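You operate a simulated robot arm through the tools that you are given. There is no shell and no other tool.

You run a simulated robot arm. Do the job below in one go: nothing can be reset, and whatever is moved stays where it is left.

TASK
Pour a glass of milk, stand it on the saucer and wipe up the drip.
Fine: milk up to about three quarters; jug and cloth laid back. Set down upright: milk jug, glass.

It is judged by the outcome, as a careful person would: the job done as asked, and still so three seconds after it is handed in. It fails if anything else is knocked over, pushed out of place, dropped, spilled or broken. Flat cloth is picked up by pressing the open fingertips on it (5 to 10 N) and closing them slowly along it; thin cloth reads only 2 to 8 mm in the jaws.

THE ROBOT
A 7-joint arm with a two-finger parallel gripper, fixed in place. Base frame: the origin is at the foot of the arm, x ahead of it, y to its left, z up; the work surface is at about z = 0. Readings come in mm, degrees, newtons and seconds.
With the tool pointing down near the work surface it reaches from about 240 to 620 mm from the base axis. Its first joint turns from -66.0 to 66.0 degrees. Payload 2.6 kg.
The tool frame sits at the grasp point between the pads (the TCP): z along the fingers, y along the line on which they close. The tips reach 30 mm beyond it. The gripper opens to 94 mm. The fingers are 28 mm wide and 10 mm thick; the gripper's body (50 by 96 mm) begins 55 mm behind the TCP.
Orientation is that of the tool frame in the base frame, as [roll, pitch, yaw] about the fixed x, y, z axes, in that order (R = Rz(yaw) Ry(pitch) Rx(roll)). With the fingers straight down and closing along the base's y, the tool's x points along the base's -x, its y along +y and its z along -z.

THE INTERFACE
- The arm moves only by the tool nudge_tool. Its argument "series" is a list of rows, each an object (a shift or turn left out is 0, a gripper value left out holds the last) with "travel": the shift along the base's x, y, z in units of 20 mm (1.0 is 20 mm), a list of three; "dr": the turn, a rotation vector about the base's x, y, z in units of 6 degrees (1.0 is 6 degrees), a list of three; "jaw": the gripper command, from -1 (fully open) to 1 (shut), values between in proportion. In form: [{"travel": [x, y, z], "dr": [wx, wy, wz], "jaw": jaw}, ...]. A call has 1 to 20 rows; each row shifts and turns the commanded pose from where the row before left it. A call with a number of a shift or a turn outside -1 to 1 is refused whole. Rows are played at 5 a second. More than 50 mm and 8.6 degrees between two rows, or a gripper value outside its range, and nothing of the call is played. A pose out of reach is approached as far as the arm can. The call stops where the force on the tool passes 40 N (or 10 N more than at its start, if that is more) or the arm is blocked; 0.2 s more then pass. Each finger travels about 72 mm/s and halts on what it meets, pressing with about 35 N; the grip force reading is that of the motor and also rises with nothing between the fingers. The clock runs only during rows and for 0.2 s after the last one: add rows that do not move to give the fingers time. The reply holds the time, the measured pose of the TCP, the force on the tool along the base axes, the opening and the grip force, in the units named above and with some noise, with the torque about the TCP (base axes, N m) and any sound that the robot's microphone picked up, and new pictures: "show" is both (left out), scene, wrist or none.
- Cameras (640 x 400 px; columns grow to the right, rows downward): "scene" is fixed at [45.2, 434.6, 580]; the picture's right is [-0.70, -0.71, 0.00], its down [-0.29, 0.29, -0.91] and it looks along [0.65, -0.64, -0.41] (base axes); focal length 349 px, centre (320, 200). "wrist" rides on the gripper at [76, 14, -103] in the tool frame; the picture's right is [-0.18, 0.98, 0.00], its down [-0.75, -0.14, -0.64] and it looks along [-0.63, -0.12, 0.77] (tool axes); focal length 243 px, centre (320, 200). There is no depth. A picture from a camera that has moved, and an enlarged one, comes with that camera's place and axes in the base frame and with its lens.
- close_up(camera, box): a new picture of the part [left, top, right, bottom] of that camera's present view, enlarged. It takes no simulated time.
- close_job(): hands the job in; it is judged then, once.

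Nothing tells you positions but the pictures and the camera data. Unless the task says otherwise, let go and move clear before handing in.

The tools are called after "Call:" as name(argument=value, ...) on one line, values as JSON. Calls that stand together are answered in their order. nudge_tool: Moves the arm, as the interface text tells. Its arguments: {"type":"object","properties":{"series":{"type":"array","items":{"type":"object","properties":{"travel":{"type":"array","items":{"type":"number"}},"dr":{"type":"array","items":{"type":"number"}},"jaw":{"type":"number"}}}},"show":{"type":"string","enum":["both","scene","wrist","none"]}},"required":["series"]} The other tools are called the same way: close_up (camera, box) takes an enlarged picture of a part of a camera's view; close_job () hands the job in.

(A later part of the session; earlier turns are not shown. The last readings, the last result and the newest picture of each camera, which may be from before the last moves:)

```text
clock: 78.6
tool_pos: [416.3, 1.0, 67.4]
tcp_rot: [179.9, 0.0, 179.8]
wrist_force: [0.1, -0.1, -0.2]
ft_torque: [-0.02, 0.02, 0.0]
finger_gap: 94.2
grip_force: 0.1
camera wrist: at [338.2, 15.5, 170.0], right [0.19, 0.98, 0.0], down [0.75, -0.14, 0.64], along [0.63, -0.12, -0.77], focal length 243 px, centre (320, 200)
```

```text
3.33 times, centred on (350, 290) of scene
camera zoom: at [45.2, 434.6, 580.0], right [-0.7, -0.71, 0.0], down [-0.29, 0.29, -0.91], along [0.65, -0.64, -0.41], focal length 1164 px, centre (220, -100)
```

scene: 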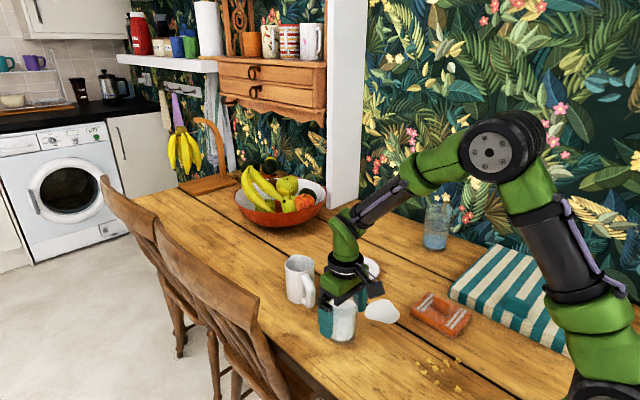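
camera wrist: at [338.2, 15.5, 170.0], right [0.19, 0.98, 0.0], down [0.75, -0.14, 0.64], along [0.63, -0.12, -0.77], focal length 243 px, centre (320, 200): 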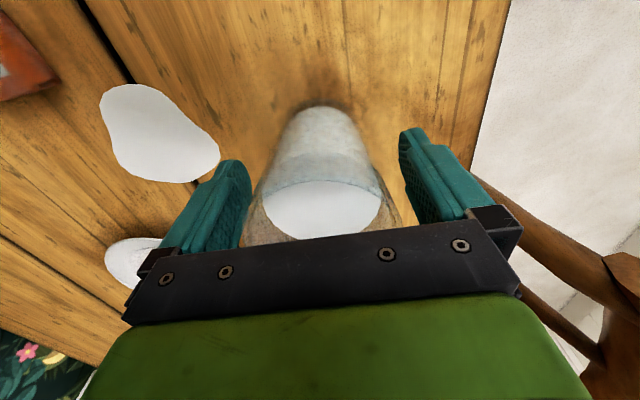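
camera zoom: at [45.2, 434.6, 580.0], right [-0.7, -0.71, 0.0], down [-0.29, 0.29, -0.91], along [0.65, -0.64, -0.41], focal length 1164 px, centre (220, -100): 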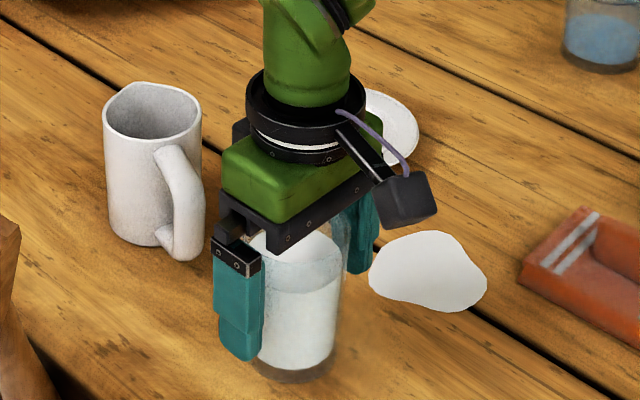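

The fingers straddle the glass evenly. I'll close them slowly and confirm the grip.

Call:
nudge_tool(series=[{"jaw": -0.88}, {"jaw": -0.8}, {"jaw": -0.74}, {"jaw": -0.68}, {"jaw": -0.62}, {"jaw": -0.56}, {"jaw": -0.5}, {"jaw": -0.44}, {"jaw": -0.35}, {"jaw": -0.2}, {}, {}])

Call:
close_up(camera="scene", box=[290, 230, 410, 350])

```text
clock: 81.2
tool_pos: [414.8, 1.2, 68.6]
tcp_rot: [179.9, 0.1, 179.9]
wrist_force: [0.9, 1.1, 0.7]
ft_torque: [0.06, -0.1, 0.05]
finger_gap: 69.2
grip_force: 35.3
camera wrist: at [338.2, 15.5, 170.2], right [0.19, 0.98, 0.0], down [0.75, -0.14, 0.64], along [0.63, -0.12, -0.77], focal length 243 px, centre (320, 200)
```

scene: 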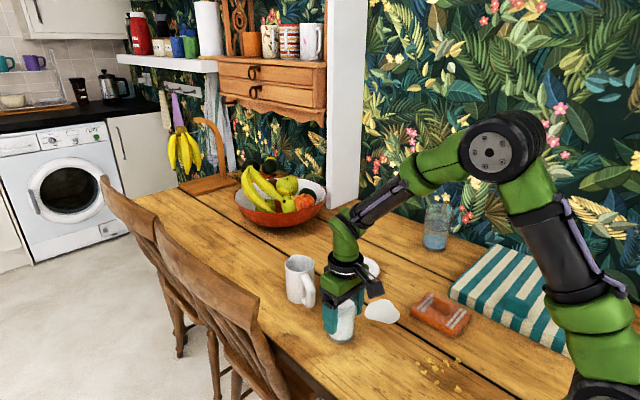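
wrist: 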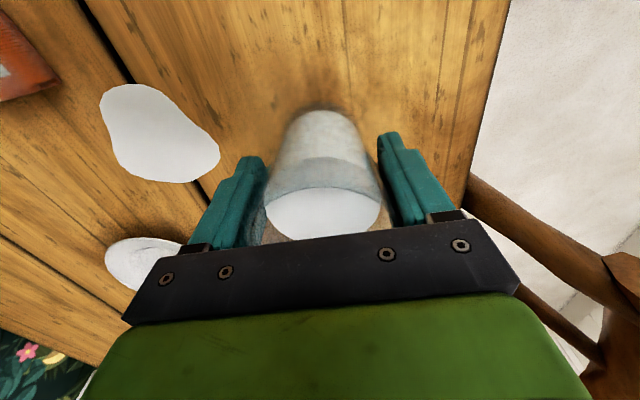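

```text
3.33 times, centred on (350, 290) of scene
camera zoom: at [45.2, 434.6, 580.0], right [-0.7, -0.71, 0.0], down [-0.29, 0.29, -0.91], along [0.65, -0.64, -0.41], focal length 1164 px, centre (220, -100)
```

zoom: 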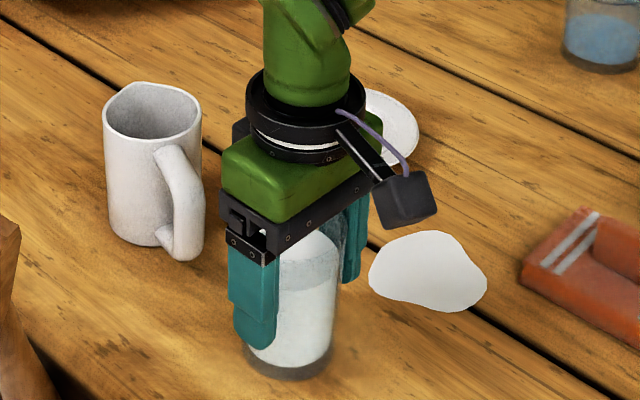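

The glass is gripped at 69 mm. I'll firm up the grip, lift a few millimetres first, and confirm its weight before rising further.

Call:
nudge_tool(series=[{"jaw": 0.3}, {"jaw": 1}, {}, {"travel": [0, 0, 0.1]}, {"travel": [0, 0, 0.2]}, {"travel": [0, 0, 0.2]}, {}], show="scene")

Call:
close_up(camera="scene", box=[290, 230, 410, 350])

```text
clock: 82.8
tool_pos: [415.9, 2.7, 77.5]
tcp_rot: [179.9, -0.1, 179.8]
wrist_force: [0.4, 0.3, -3.1]
ft_torque: [0.01, 0.06, -0.02]
finger_gap: 69.0
grip_force: 34.9
```

scene: 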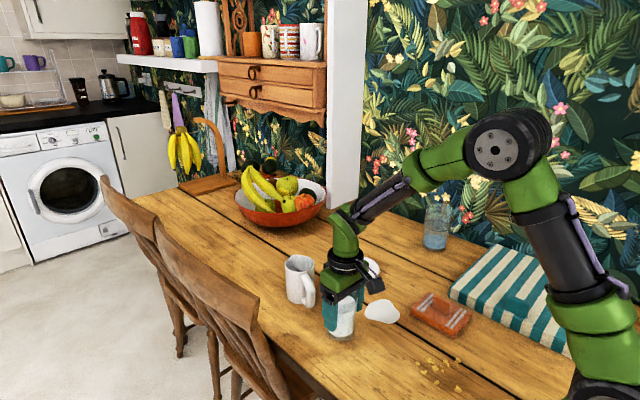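

```text
3.33 times, centred on (350, 290) of scene
camera zoom: at [45.3, 434.6, 580.0], right [-0.7, -0.71, 0.0], down [-0.29, 0.29, -0.91], along [0.65, -0.64, -0.41], focal length 1164 px, centre (220, -100)
```

zoom: 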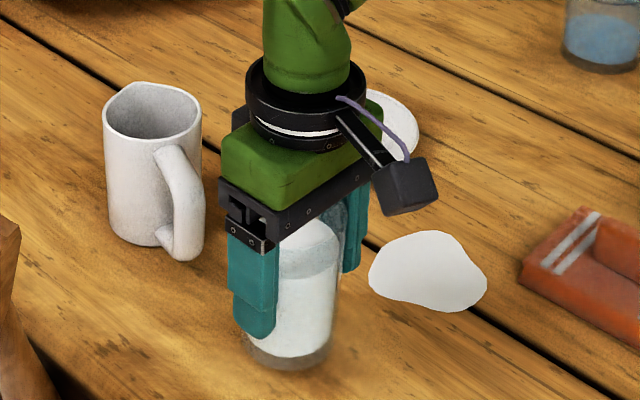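

The glass is lifted with its weight on the wrist. I'll raise it smoothly to travel height.

Call:
nudge_tool(series=[{"travel": [0, 0, 0.2]}, {"travel": [0, 0, 0.35]}, {"travel": [0, 0, 0.4]}, {"travel": [0, 0, 0.4]}, {"travel": [0, 0, 0.4]}, {"travel": [0, 0, 0.4]}, {"travel": [0, 0, 0.4]}, {"travel": [0, 0, 0.35]}, {"travel": [0, 0, 0.2]}, {}])

Call:
close_up(camera="scene", box=[320, 240, 400, 300])

```text
clock: 85.0
tool_pos: [415.1, 2.3, 139.6]
tcp_rot: [179.9, -0.1, 179.8]
wrist_force: [-1.1, 0.4, -3.8]
ft_torque: [0.01, 0.03, -0.02]
finger_gap: 69.0
grip_force: 35.5
camera wrist: at [338.3, 16.4, 242.1], right [0.19, 0.98, 0.0], down [0.75, -0.14, 0.64], along [0.63, -0.12, -0.77], focal length 243 px, centre (320, 200)
```

scene: 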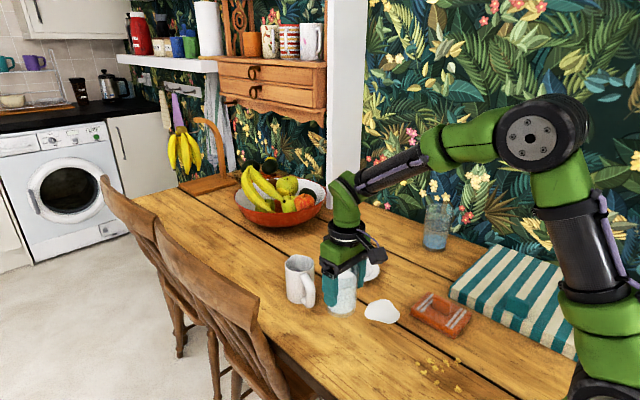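
wrist: 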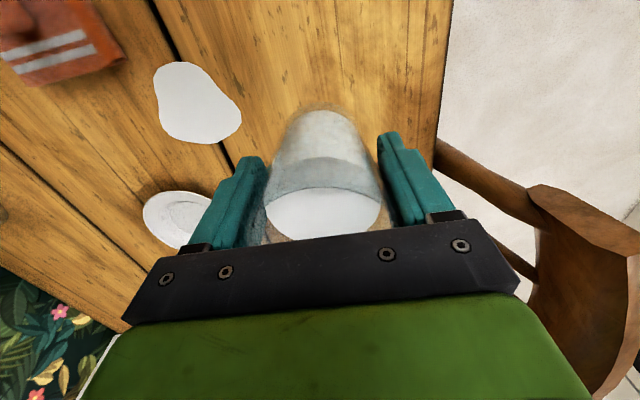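

```text
6.67 times, centred on (360, 270) of scene
camera zoom: at [45.3, 434.6, 580.0], right [-0.7, -0.71, 0.0], down [-0.29, 0.29, -0.91], along [0.65, -0.64, -0.41], focal length 2328 px, centre (53, -267)
```

zoom: 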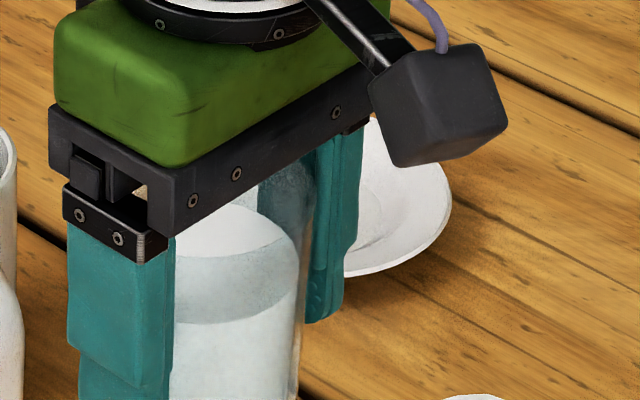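

The glass is steady. I'll shift to a spot where the wrist camera sees the whole saucer, to measure its centre accurately.

Call:
nudge_tool(series=[{"travel": [0.2, 0.03, 0.3]}, {"travel": [0.4, 0.05, 0.35]}, {"travel": [0.45, 0.05, 0.35]}, {"travel": [0.45, 0.05, 0.35]}, {"travel": [0.45, 0.05, 0.35]}, {"travel": [0.45, 0.05, 0.35]}, {"travel": [0.45, 0.05, 0.3]}, {"travel": [0.3, 0.03, 0.15]}, {"travel": [0.1, 0.02, 0]}, {}])

Call:
close_up(camera="wrist", box=[110, 100, 270, 220])

Call:
close_up(camera="scene", box=[320, 240, 400, 300])

```text
clock: 87.2
tool_pos: [478.9, 10.4, 189.7]
tcp_rot: [179.9, -0.2, 179.8]
wrist_force: [-0.3, 0.6, -4.5]
ft_torque: [0.01, 0.03, 0.04]
finger_gap: 68.8
grip_force: 35.1
camera wrist: at [402.9, 23.9, 291.6], right [0.19, 0.98, 0.0], down [0.75, -0.14, 0.64], along [0.63, -0.12, -0.77], focal length 243 px, centre (320, 200)
```

scene: 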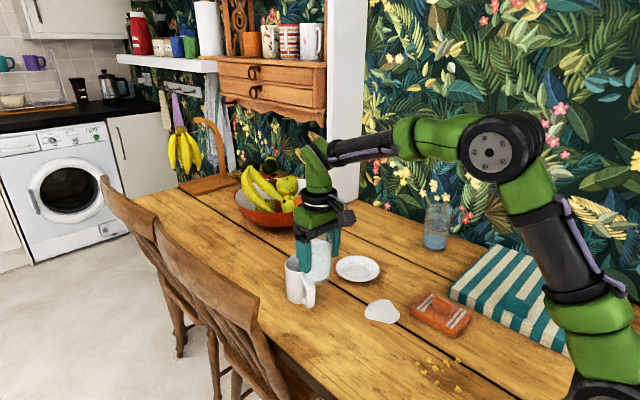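
wrist: 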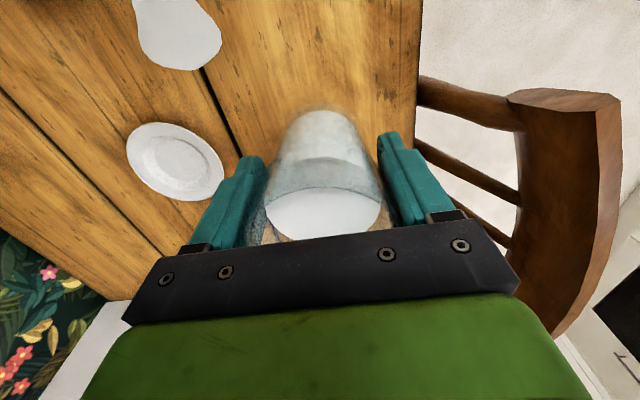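

```text
3.33 times, centred on (190, 160) of wrist
camera zoom: at [402.9, 23.9, 291.6], right [0.19, 0.98, 0.0], down [0.75, -0.14, 0.64], along [0.63, -0.12, -0.77], focal length 809 px, centre (753, 333)
```

zoom: 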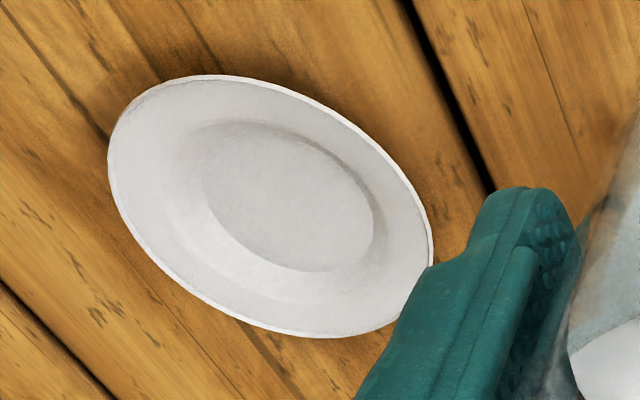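

```text
6.67 times, centred on (360, 270) of scene
camera zoom: at [45.3, 434.6, 580.0], right [-0.7, -0.71, 0.0], down [-0.29, 0.29, -0.91], along [0.65, -0.64, -0.41], focal length 2328 px, centre (53, -267)
```

zoom: 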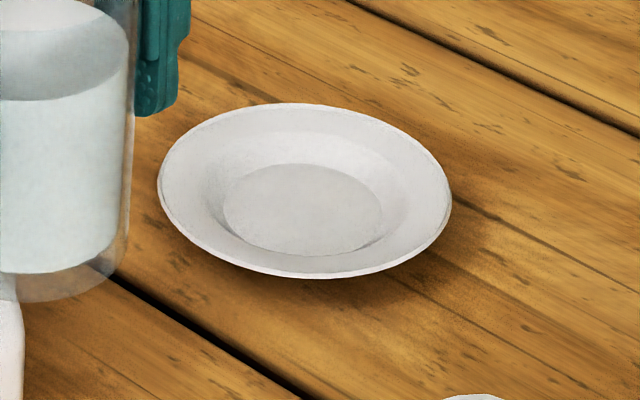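

I have two slightly different saucer estimates, about (538, -204) from the scene camera and (534, -194) from the wrist. I'll carry the glass to hover over the saucer and align it there by comparing the glass base directly with the saucer well.

Call:
nudge_tool(series=[{"travel": [0.1, -0.3, 0]}, {"travel": [0.15, -0.5, 0]}, {"travel": [0.19, -0.66, 0]}, {"travel": [0.19, -0.66, 0]}, {"travel": [0.19, -0.66, 0]}, {"travel": [0.19, -0.66, 0]}, {"travel": [0.19, -0.66, 0]}, {"travel": [0.19, -0.66, 0]}, {"travel": [0.19, -0.66, 0]}, {"travel": [0.19, -0.66, -0.3]}, {"travel": [0.19, -0.66, -0.4]}, {"travel": [0.19, -0.66, -0.4]}, {"travel": [0.19, -0.66, -0.4]}, {"travel": [0.19, -0.66, -0.4]}, {"travel": [0.19, -0.66, -0.4]}, {"travel": [0.15, -0.5, -0.4]}, {"travel": [0.08, -0.4, -0.4]}, {"travel": [0, -0.12, -0.3]}, {}])

Call:
close_up(camera="scene", box=[310, 220, 410, 295])

```text
clock: 91.2
tool_pos: [539.1, -198.6, 121.2]
tcp_rot: [179.8, 0.0, 179.7]
wrist_force: [0.8, -0.6, -2.8]
ft_torque: [0.01, 0.02, -0.03]
finger_gap: 69.1
grip_force: 34.3
camera wrist: at [461.9, -183.9, 222.7], right [0.19, 0.98, 0.0], down [0.75, -0.14, 0.64], along [0.63, -0.12, -0.77], focal length 243 px, centre (320, 200)
```

scene: 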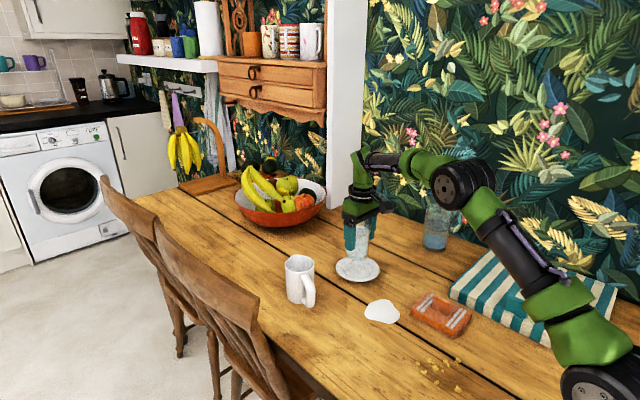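
wrist: 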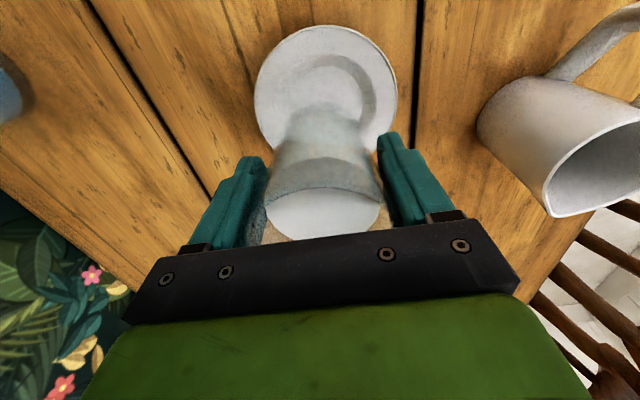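

```text
5.33 times, centred on (360, 258) of scene
camera zoom: at [45.3, 434.6, 580.0], right [-0.7, -0.71, 0.0], down [-0.29, 0.29, -0.91], along [0.65, -0.64, -0.41], focal length 1863 px, centre (107, -107)
```

zoom: 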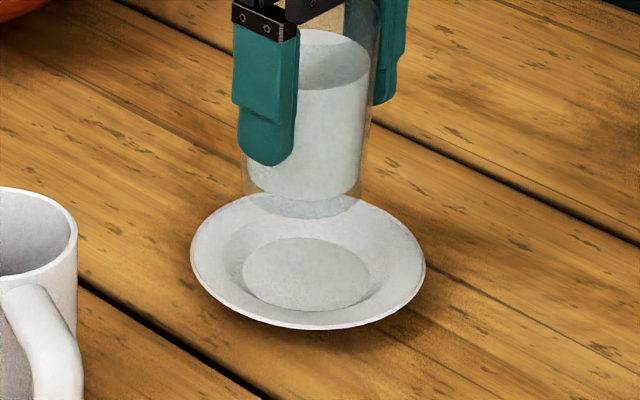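

The base is about 8–10 mm too far from the camera relative to the saucer well, and the wrist estimate agrees. I'll correct by (-8, +5.5) mm and lower partway for a finer check.

Call:
nudge_tool(series=[{"travel": [-0.2, 0.14, -0.2]}, {"travel": [-0.2, 0.135, -0.3]}, {"travel": [0, 0, -0.4]}, {"travel": [0, 0, -0.4]}, {"travel": [0, 0, -0.2]}, {}])

Call:
close_up(camera="scene", box=[320, 235, 400, 295])

Call:
close_up(camera="wrist", box=[220, 0, 440, 160])

```text
clock: 92.6
tool_pos: [530.8, -193.5, 92.4]
tcp_rot: [180.0, 0.0, 179.9]
wrist_force: [0.0, -0.7, -4.3]
ft_torque: [0.02, 0.05, -0.03]
finger_gap: 68.9
grip_force: 34.7
camera wrist: at [453.4, -178.7, 193.3], right [0.19, 0.98, 0.0], down [0.75, -0.14, 0.64], along [0.63, -0.12, -0.77], focal length 243 px, centre (320, 200)
```

scene: 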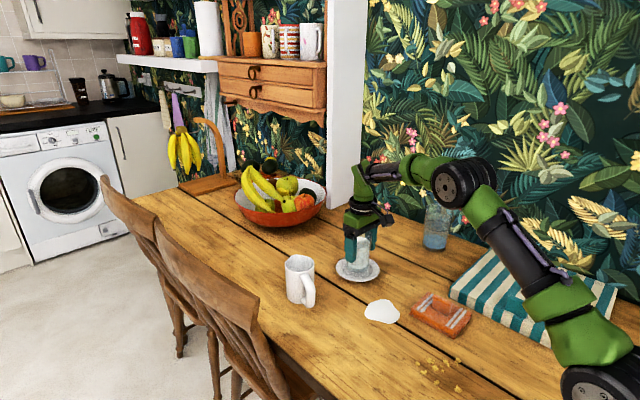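
wrist: 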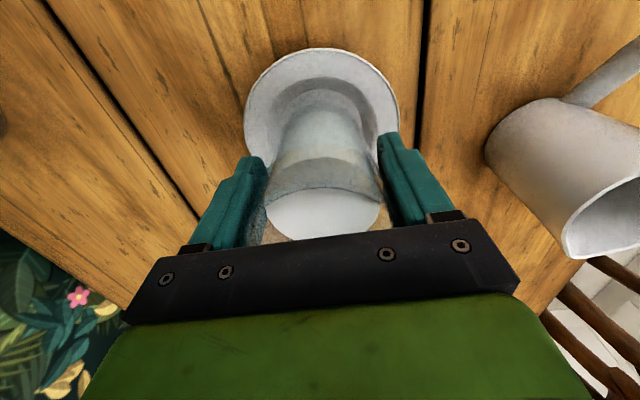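

```text
6.67 times, centred on (360, 265) of scene
camera zoom: at [45.3, 434.6, 580.0], right [-0.7, -0.71, 0.0], down [-0.29, 0.29, -0.91], along [0.65, -0.64, -0.41], focal length 2328 px, centre (53, -233)
```

zoom: 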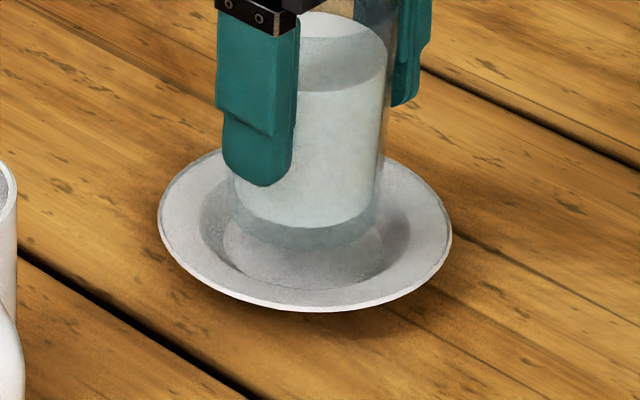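

```text
2.50 times, centred on (330, 80) of wrist
camera zoom: at [453.4, -178.7, 193.3], right [0.19, 0.98, 0.0], down [0.75, -0.14, 0.64], along [0.63, -0.12, -0.77], focal length 606 px, centre (295, 500)
```

zoom: 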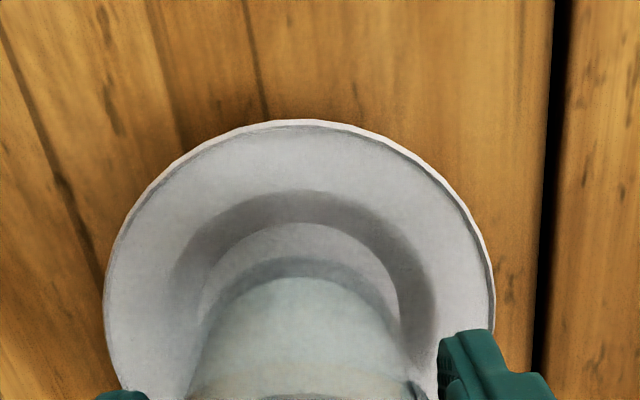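

The glass is now above the well. I'll zoom in tighter to compare the base outline against the well.

Call:
close_up(camera="scene", box=[335, 250, 385, 285])

Call:
close_up(camera="wrist", box=[250, 40, 390, 140])

```text
11.43 times, centred on (360, 268) of scene
camera zoom: at [45.3, 434.6, 580.0], right [-0.7, -0.71, 0.0], down [-0.29, 0.29, -0.91], along [0.65, -0.64, -0.41], focal length 3991 px, centre (-137, -571)
```

zoom: 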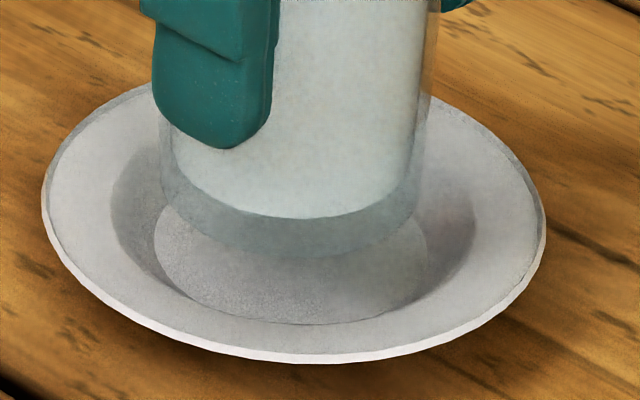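

```text
4.00 times, centred on (320, 90) of wrist
camera zoom: at [453.4, -178.7, 193.3], right [0.19, 0.98, 0.0], down [0.75, -0.14, 0.64], along [0.63, -0.12, -0.77], focal length 970 px, centre (320, 640)
```

zoom: 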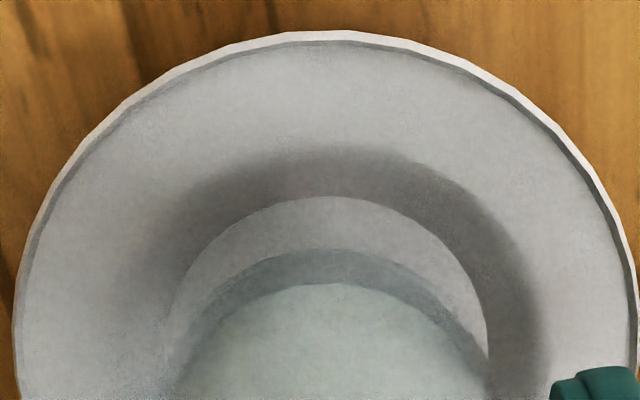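

The base looks nearly concentric with the well. I'll do one more tight look at the left and right edges before lowering.

Call:
close_up(camera="wrist", box=[270, 85, 375, 160])

```text
5.33 times, centred on (322, 122) of wrist
camera zoom: at [453.4, -178.7, 193.3], right [0.19, 0.98, 0.0], down [0.75, -0.14, 0.64], along [0.63, -0.12, -0.77], focal length 1294 px, centre (307, 613)
```

zoom: 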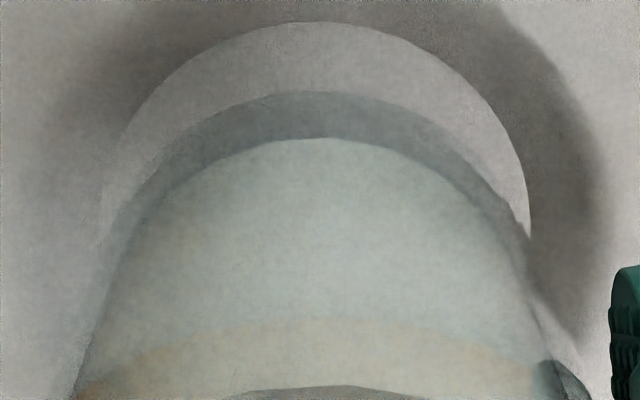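

The glass is within about 1–1.5 mm of the well centre. I'll make a tiny correction and lower it slowly.

Call:
nudge_tool(series=[{"travel": [-0.03, -0.045, -0.15]}, {"travel": [0, 0, -0.2]}, {"travel": [0, 0, -0.2]}, {"travel": [0, 0, -0.1]}, {}], show="none")

Call:
close_up(camera="scene", box=[335, 250, 385, 285])

Call:
close_up(camera="wrist", box=[250, 40, 390, 140])

```text
clock: 93.8
tool_pos: [531.0, -193.2, 77.2]
tcp_rot: [179.9, 0.0, 179.8]
wrist_force: [1.3, 0.3, -4.1]
ft_torque: [0.0, 0.06, 0.0]
finger_gap: 68.9
grip_force: 34.7
```

```text
11.43 times, centred on (360, 268) of scene
camera zoom: at [45.3, 434.6, 580.0], right [-0.7, -0.71, 0.0], down [-0.29, 0.29, -0.91], along [0.65, -0.64, -0.41], focal length 3991 px, centre (-137, -571)
```

zoom: 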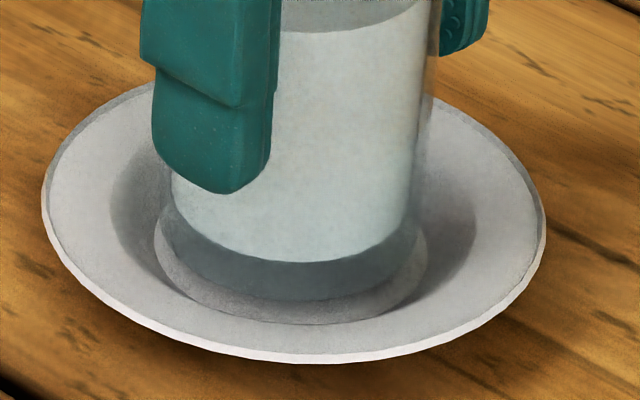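

```text
4.00 times, centred on (320, 90) of wrist
camera zoom: at [453.8, -179.6, 180.4], right [0.19, 0.98, 0.0], down [0.75, -0.14, 0.64], along [0.63, -0.12, -0.77], focal length 970 px, centre (320, 640)
```

zoom: 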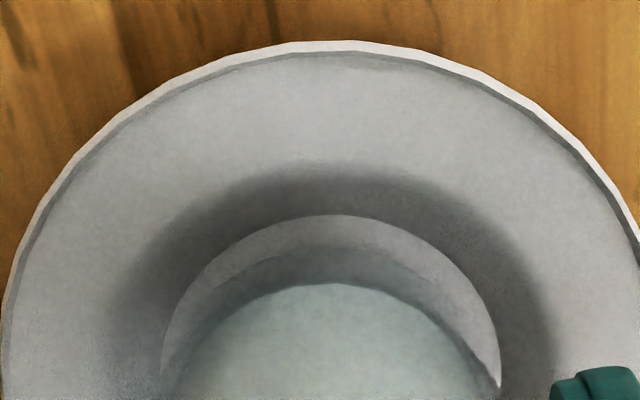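

The base is concentric with the well. I'll set it down in very small steps.

Call:
nudge_tool(series=[{"travel": [0, 0, -0.08]}, {"travel": [0, 0, -0.08]}, {"travel": [0, 0, -0.06]}, {}], show="none")

Call:
close_up(camera="scene", box=[335, 250, 385, 285])

```text
clock: 94.8
tool_pos: [530.7, -194.3, 74.9]
tcp_rot: [-180.0, 0.2, 179.8]
wrist_force: [-0.9, -1.2, 5.1]
ft_torque: [0.09, -0.09, -0.01]
finger_gap: 68.9
grip_force: 34.5
```

```text
11.43 times, centred on (360, 268) of scene
camera zoom: at [45.2, 434.6, 580.0], right [-0.7, -0.71, 0.0], down [-0.29, 0.29, -0.91], along [0.65, -0.64, -0.41], focal length 3991 px, centre (-137, -571)
```

zoom: 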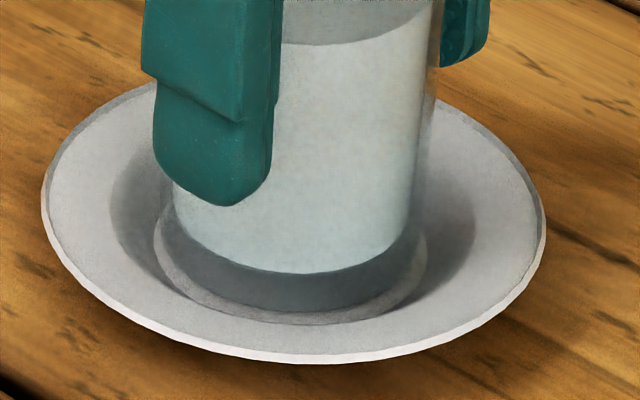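

Contact is felt. I'll check the near edge from the wrist camera to see whether the base sits flat in the well.

Call:
close_up(camera="wrist", box=[270, 75, 375, 150])

Call:
close_up(camera="scene", box=[346, 262, 376, 283])

```text
5.33 times, centred on (322, 112) of wrist
camera zoom: at [453.5, -179.9, 176.9], right [0.19, 0.98, 0.0], down [0.75, -0.14, 0.64], along [0.63, -0.12, -0.77], focal length 1294 px, centre (307, 667)
```

zoom: 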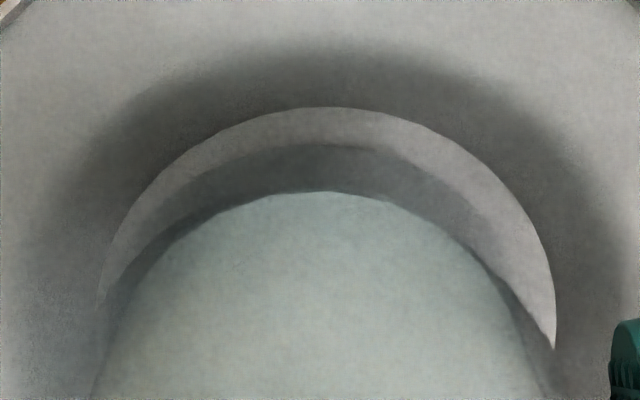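

```text
16.00 times, centred on (361, 272) of scene
camera zoom: at [45.2, 434.6, 580.0], right [-0.7, -0.71, 0.0], down [-0.29, 0.29, -0.91], along [0.65, -0.64, -0.41], focal length 5588 px, centre (-336, -960)
```

zoom: 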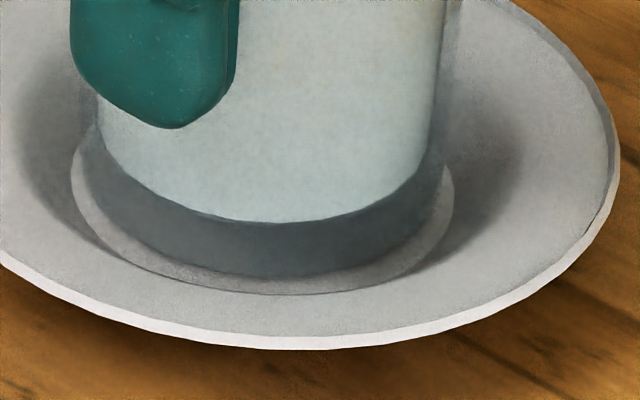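

The base is about 2.5 mm too far toward +x/-y, touching the slope. I'll lift it 4 mm, shift by (-2, +1.8) mm, and lower again.

Call:
nudge_tool(series=[{"travel": [0, 0, 0.12]}, {"travel": [0, 0, 0.1]}, {"travel": [-0.1, 0.09, 0]}, {}, {"travel": [0, 0, -0.08]}, {"travel": [0, 0, -0.08]}, {"travel": [0, 0, -0.06]}, {}], show="none")

Call:
close_up(camera="wrist", box=[270, 75, 375, 150])

Call:
close_up(camera="scene", box=[346, 262, 376, 283])

```text
clock: 96.6
tool_pos: [527.2, -192.7, 75.2]
tcp_rot: [179.9, 0.1, 179.7]
wrist_force: [-1.0, 1.1, 3.6]
ft_torque: [0.13, -0.04, 0.0]
finger_gap: 69.0
grip_force: 35.0
```

```text
5.33 times, centred on (322, 112) of wrist
camera zoom: at [450.8, -178.4, 177.0], right [0.19, 0.98, 0.0], down [0.75, -0.14, 0.64], along [0.63, -0.12, -0.77], focal length 1294 px, centre (307, 667)
```

zoom: 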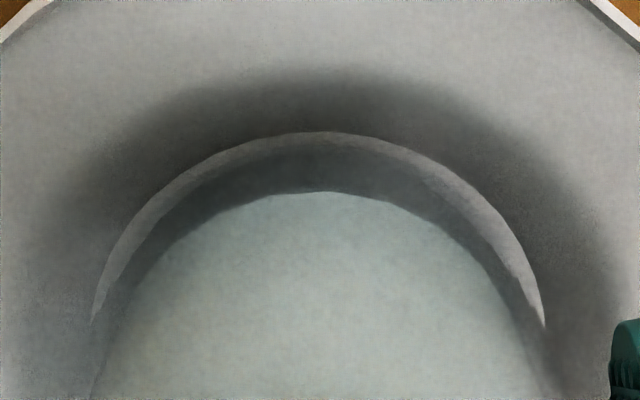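

```text
16.00 times, centred on (361, 272) of scene
camera zoom: at [45.2, 434.6, 580.0], right [-0.7, -0.71, 0.0], down [-0.29, 0.29, -0.91], along [0.65, -0.64, -0.41], focal length 5588 px, centre (-336, -960)
```

zoom: 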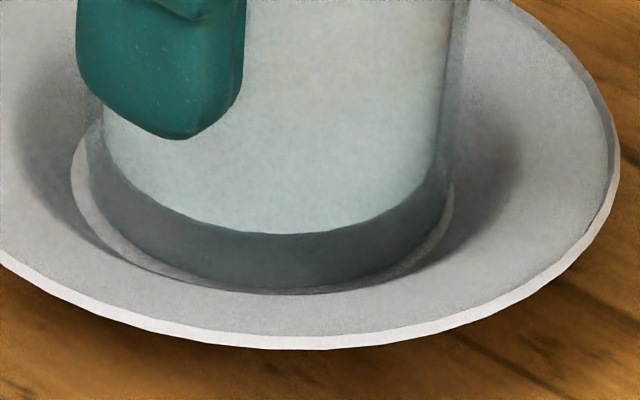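

The base now sits inside the well, centred to about 1 mm, with contact force showing. I'll release the glass slowly.

Call:
nudge_tool(series=[{"jaw": -0.46}, {"jaw": -0.5}, {"jaw": -0.55}, {"jaw": -0.6}, {"jaw": -0.68}, {"jaw": -0.76}, {"jaw": -0.86}, {"jaw": -1}, {}])

Call:
close_up(camera="scene", box=[320, 235, 400, 295])

```text
clock: 98.6
tool_pos: [527.0, -192.9, 74.3]
tcp_rot: [179.8, 0.0, 179.9]
wrist_force: [0.8, -0.2, -0.6]
ft_torque: [-0.02, -0.05, 0.01]
finger_gap: 93.8
grip_force: 0.1
camera wrist: at [450.7, -178.4, 176.4], right [0.19, 0.98, 0.0], down [0.75, -0.14, 0.64], along [0.63, -0.12, -0.77], focal length 243 px, centre (320, 200)
```

scene: 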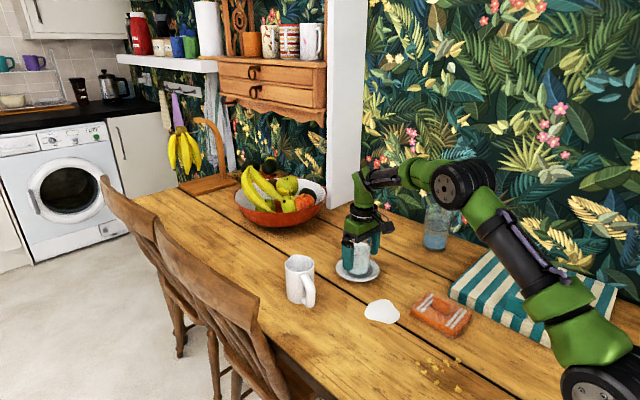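
wrist: 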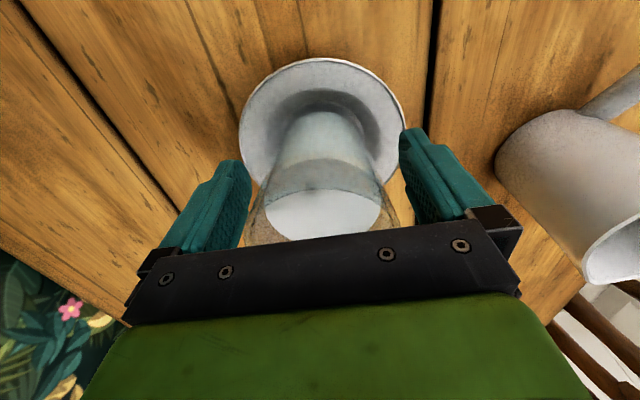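

```text
6.67 times, centred on (360, 265) of scene
camera zoom: at [45.2, 434.6, 580.0], right [-0.7, -0.71, 0.0], down [-0.29, 0.29, -0.91], along [0.65, -0.64, -0.41], focal length 2328 px, centre (53, -233)
```

zoom: 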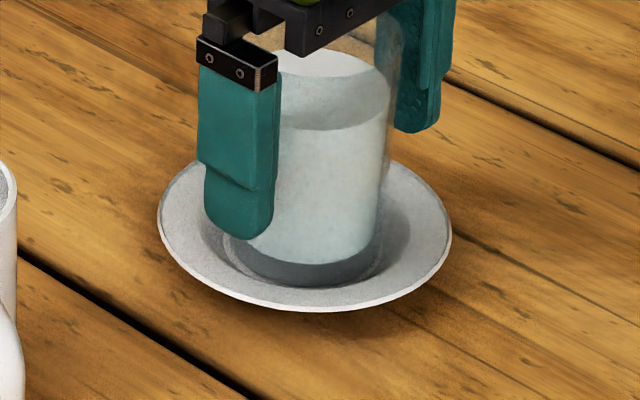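

The glass stands on the saucer. I'll raise the open fingers straight up clear of it.

Call:
nudge_tool(series=[{"travel": [0, 0, 0.3]}, {"travel": [0, 0, 0.5]}, {"travel": [0, 0, 0.7]}, {"travel": [0, 0, 0.8]}, {"travel": [0, 0, 0.8]}, {"travel": [0, 0, 0.8]}, {"travel": [0, 0, 0.9]}, {"travel": [0, 0, 0.9]}, {"travel": [0, 0, 0.9]}, {}], show="scene")

Call:
close_up(camera="scene", box=[310, 220, 410, 295])

```text
clock: 100.8
tool_pos: [528.0, -192.1, 205.1]
tcp_rot: [180.0, 0.0, 179.8]
wrist_force: [0.0, 0.1, 0.1]
ft_torque: [0.02, 0.02, 0.01]
finger_gap: 94.2
grip_force: 0.1
```

scene: 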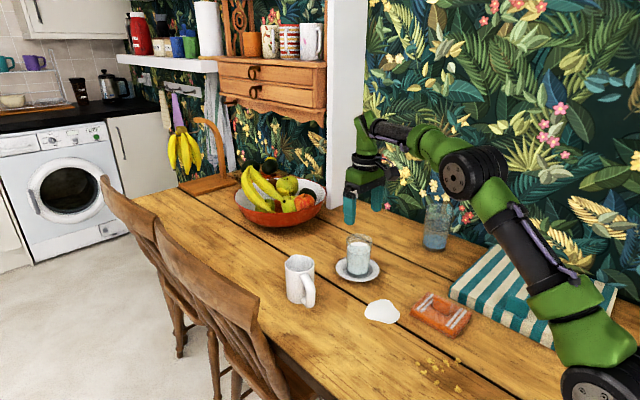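

```text
5.33 times, centred on (360, 258) of scene
camera zoom: at [45.2, 434.6, 580.0], right [-0.7, -0.71, 0.0], down [-0.29, 0.29, -0.91], along [0.65, -0.64, -0.41], focal length 1863 px, centre (107, -107)
```

zoom: 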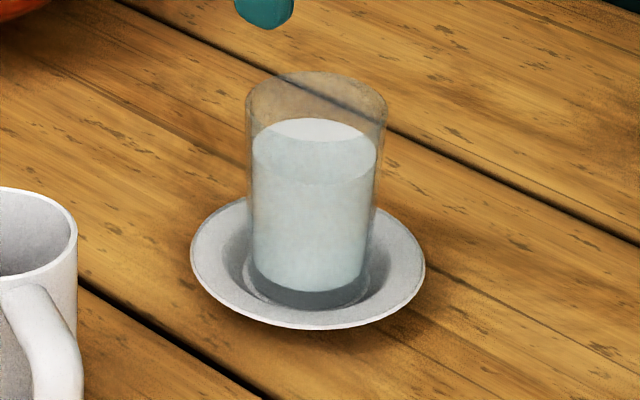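

The glass is upright on the saucer, filled to about three quarters. Next I'll move over the orange cloth to look at it from above.

Call:
nudge_tool(series=[{"travel": [-0.6, 0, 0.3]}, {"travel": [-0.9, -0.03, 0.2]}, {"travel": [-0.95, -0.03, 0.2]}, {"travel": [-0.95, -0.03, 0.1]}, {"travel": [-0.95, -0.03, 0.1]}, {"travel": [-0.95, -0.03, 0.1]}, {"travel": [-0.95, -0.03, 0.1]}, {"travel": [-0.95, -0.03, 0.1]}, {"travel": [-0.95, -0.03, 0]}, {"travel": [-0.95, -0.03, 0]}, {"travel": [-0.95, -0.03, 0]}, {"travel": [-0.95, -0.03, 0]}, {"travel": [-0.8, -0.03, 0]}, {}])

Call:
close_up(camera="wrist", box=[220, 20, 420, 150])

```text
clock: 103.8
tool_pos: [290.9, -200.0, 231.1]
tcp_rot: [179.9, 0.0, 179.7]
wrist_force: [0.2, 0.2, 0.2]
ft_torque: [0.01, 0.01, 0.02]
finger_gap: 94.1
grip_force: 0.1
camera wrist: at [214.1, -185.2, 332.9], right [0.19, 0.98, 0.0], down [0.75, -0.14, 0.64], along [0.63, -0.12, -0.77], focal length 243 px, centre (320, 200)
```

scene: 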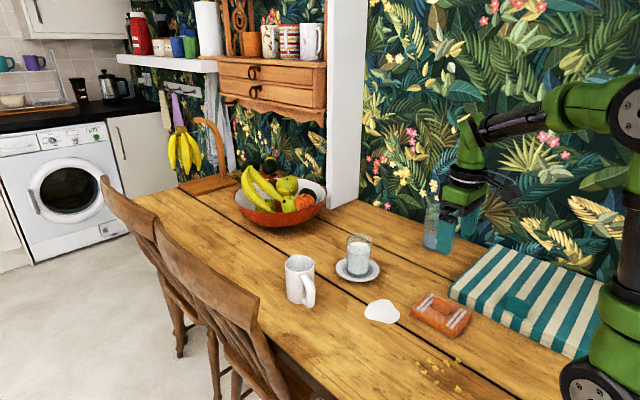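
wrist: 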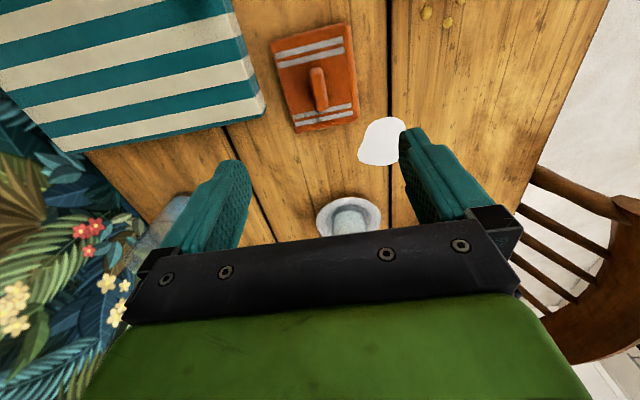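

```text
3.08 times, centred on (320, 85) of wrist
camera zoom: at [214.1, -185.2, 332.9], right [0.19, 0.98, 0.0], down [0.75, -0.14, 0.64], along [0.63, -0.12, -0.77], focal length 746 px, centre (320, 554)
```

zoom: 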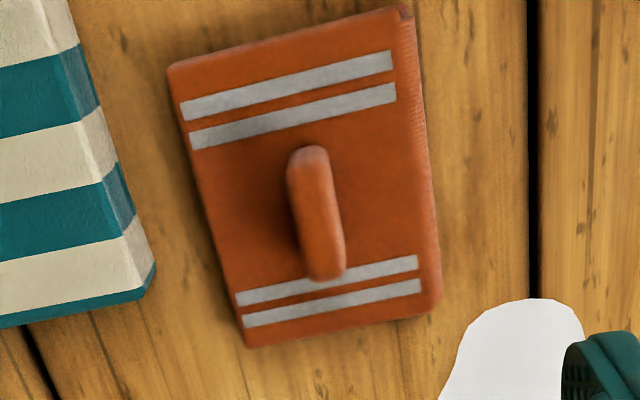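

The cloth spans about x 241–352, y -247 to -157, with its upright tab centred near (295, -200) and running along x. I'll narrow the fingers to about 50 mm and come down above the tab.

Call:
nudge_tool(series=[{"travel": [0.1, 0, -0.6], "jaw": -0.06}, {"travel": [0.1, 0, -0.8]}, {"travel": [0, 0, -0.8]}, {"travel": [0, 0, -0.8]}, {"travel": [0, 0, -0.8]}, {"travel": [0, 0, -0.8]}, {"travel": [0, 0, -0.8]}, {}])

Call:
close_up(camera="wrist", box=[200, 20, 440, 200])

Call:
close_up(camera="scene", box=[390, 250, 510, 350])

```text
clock: 105.6
tool_pos: [296.4, -199.5, 122.2]
tcp_rot: [179.9, 0.0, 179.9]
wrist_force: [-0.2, -0.4, -0.3]
ft_torque: [0.01, -0.02, -0.02]
finger_gap: 49.8
grip_force: 0.0
camera wrist: at [218.4, -184.9, 224.4], right [0.19, 0.98, 0.0], down [0.75, -0.14, 0.64], along [0.63, -0.12, -0.77], focal length 243 px, centre (320, 200)
```

scene: 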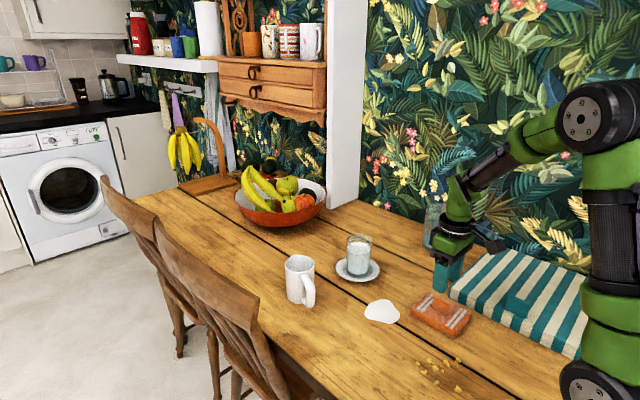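
wrist: 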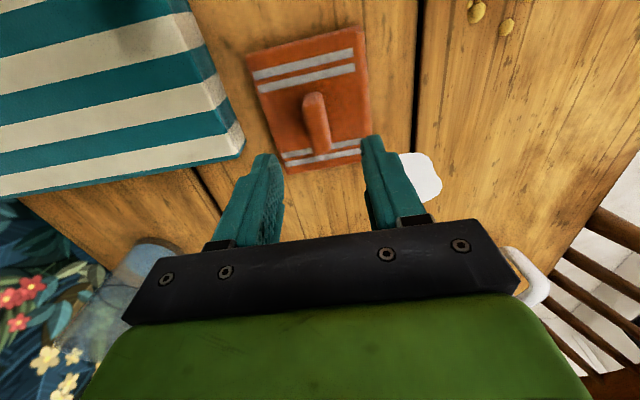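

```text
2.22 times, centred on (320, 110) of wrist
camera zoom: at [218.4, -184.9, 224.4], right [0.19, 0.98, 0.0], down [0.75, -0.14, 0.64], along [0.63, -0.12, -0.77], focal length 539 px, centre (320, 400)
```

zoom: 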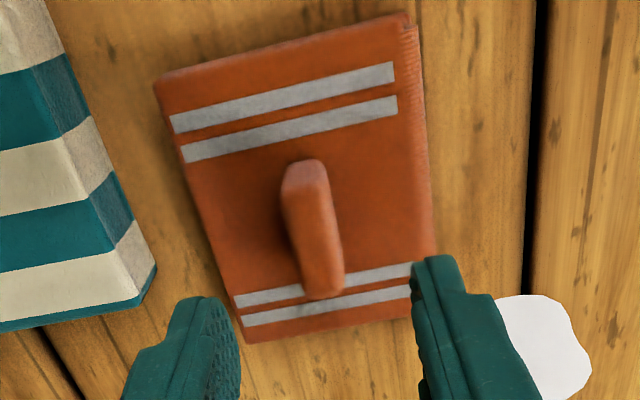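

```text
4.00 times, centred on (450, 300) of scene
camera zoom: at [45.2, 434.6, 580.0], right [-0.7, -0.71, 0.0], down [-0.29, 0.29, -0.91], along [0.65, -0.64, -0.41], focal length 1397 px, centre (-200, -200)
```

zoom: 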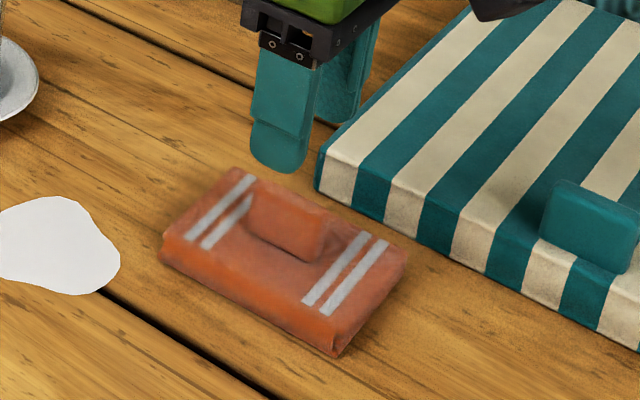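

The tab is right under the tool, its top near z = 40 mm. I'll lower the fingers around it until the tips are just above the cloth body.

Call:
nudge_tool(series=[{"travel": [0, -0.06, -0.6]}, {"travel": [0, 0, -0.7]}, {"travel": [0, 0, -0.7]}, {"travel": [0, 0, -0.7]}, {"travel": [0, 0, -0.6]}, {"travel": [0, 0, -0.4]}, {}])

Call:
close_up(camera="wrist", box=[200, 60, 440, 240])

Call:
close_up(camera="scene", box=[390, 260, 510, 350])

```text
clock: 107.2
tool_pos: [296.8, -202.2, 49.4]
tcp_rot: [180.0, 0.0, 179.8]
wrist_force: [-0.7, -0.7, -0.9]
ft_torque: [-0.01, -0.03, 0.01]
finger_gap: 49.7
grip_force: 0.1
camera wrist: at [219.2, -187.0, 150.7], right [0.19, 0.98, 0.0], down [0.75, -0.14, 0.64], along [0.63, -0.12, -0.77], focal length 243 px, centre (320, 200)
```

scene: 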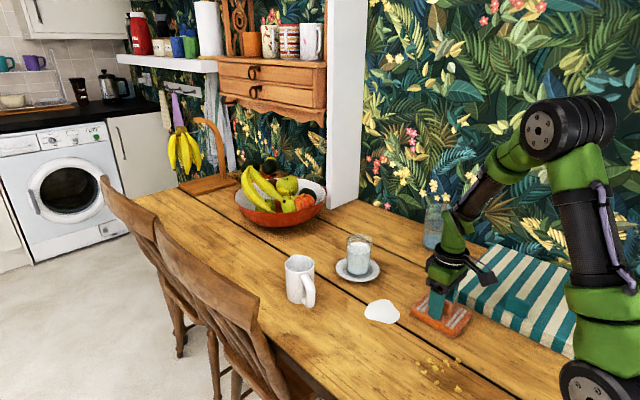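
wrist: 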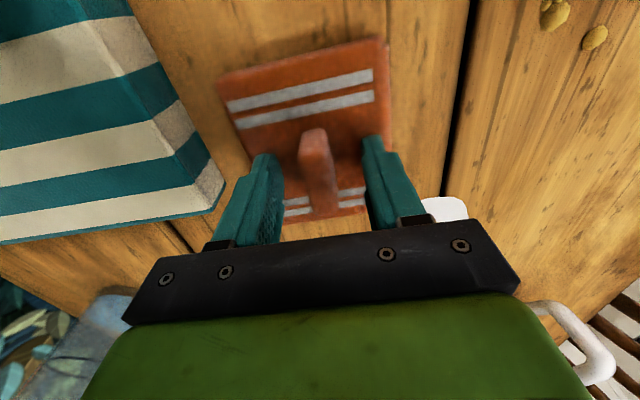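

```text
2.22 times, centred on (320, 150) of wrist
camera zoom: at [219.2, -187.0, 150.7], right [0.19, 0.98, 0.0], down [0.75, -0.14, 0.64], along [0.63, -0.12, -0.77], focal length 539 px, centre (320, 311)
```

zoom: 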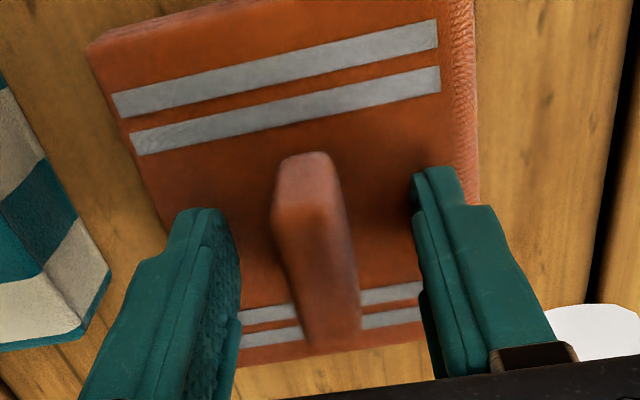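

```text
4.44 times, centred on (450, 305) of scene
camera zoom: at [45.2, 434.6, 580.0], right [-0.7, -0.71, 0.0], down [-0.29, 0.29, -0.91], along [0.65, -0.64, -0.41], focal length 1552 px, centre (-258, -267)
```

zoom: 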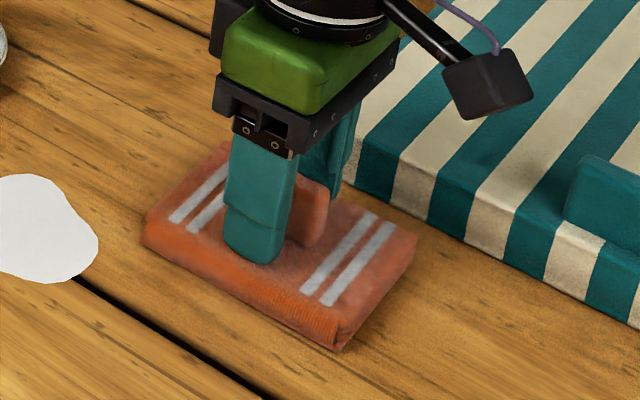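

The fingers straddle the tab properly. I'll close on it slowly.

Call:
nudge_tool(series=[{"jaw": 0.1}, {"jaw": 0.25}, {"jaw": 0.4}, {"jaw": 0.5}, {"jaw": 0.6}, {"jaw": 0.7}, {"jaw": 0.85}, {"jaw": 1}, {}, {}])

Call:
close_up(camera="scene", box=[390, 260, 510, 350])

```text
clock: 109.4
tool_pos: [296.2, -201.1, 48.8]
tcp_rot: [-179.9, 0.1, 179.8]
wrist_force: [1.1, 0.4, 1.0]
ft_torque: [-0.01, 0.02, -0.05]
finger_gap: 19.5
grip_force: 34.7
camera wrist: at [219.3, -187.0, 151.0], right [0.19, 0.98, 0.0], down [0.75, -0.14, 0.64], along [0.63, -0.12, -0.77], focal length 243 px, centre (320, 200)
```

scene: 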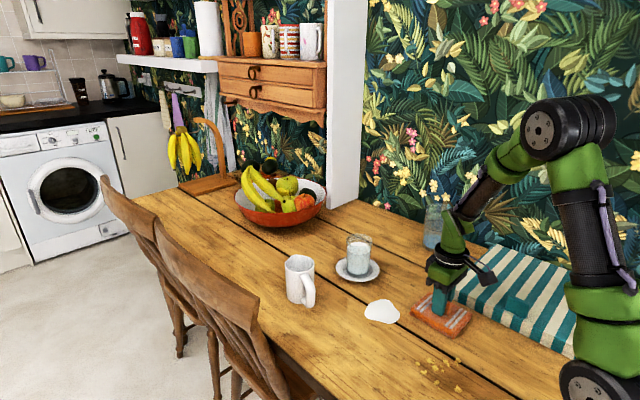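
wrist: 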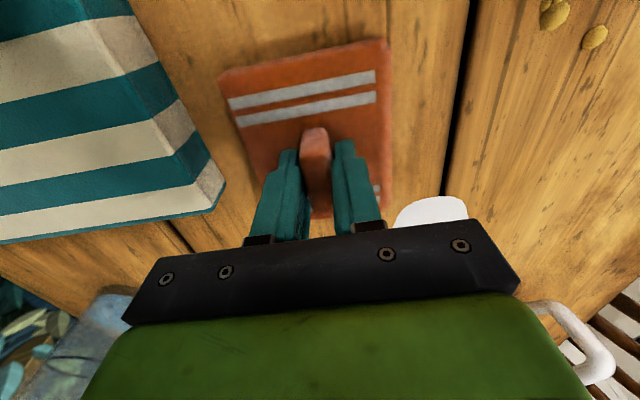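

```text
4.44 times, centred on (450, 305) of scene
camera zoom: at [45.2, 434.6, 580.0], right [-0.7, -0.71, 0.0], down [-0.29, 0.29, -0.91], along [0.65, -0.64, -0.41], focal length 1552 px, centre (-258, -267)
```

zoom: 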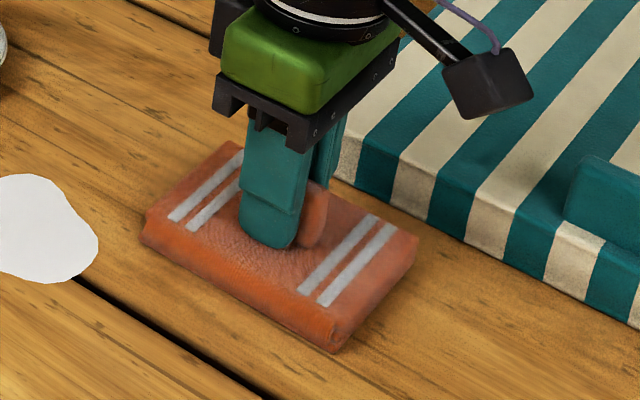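

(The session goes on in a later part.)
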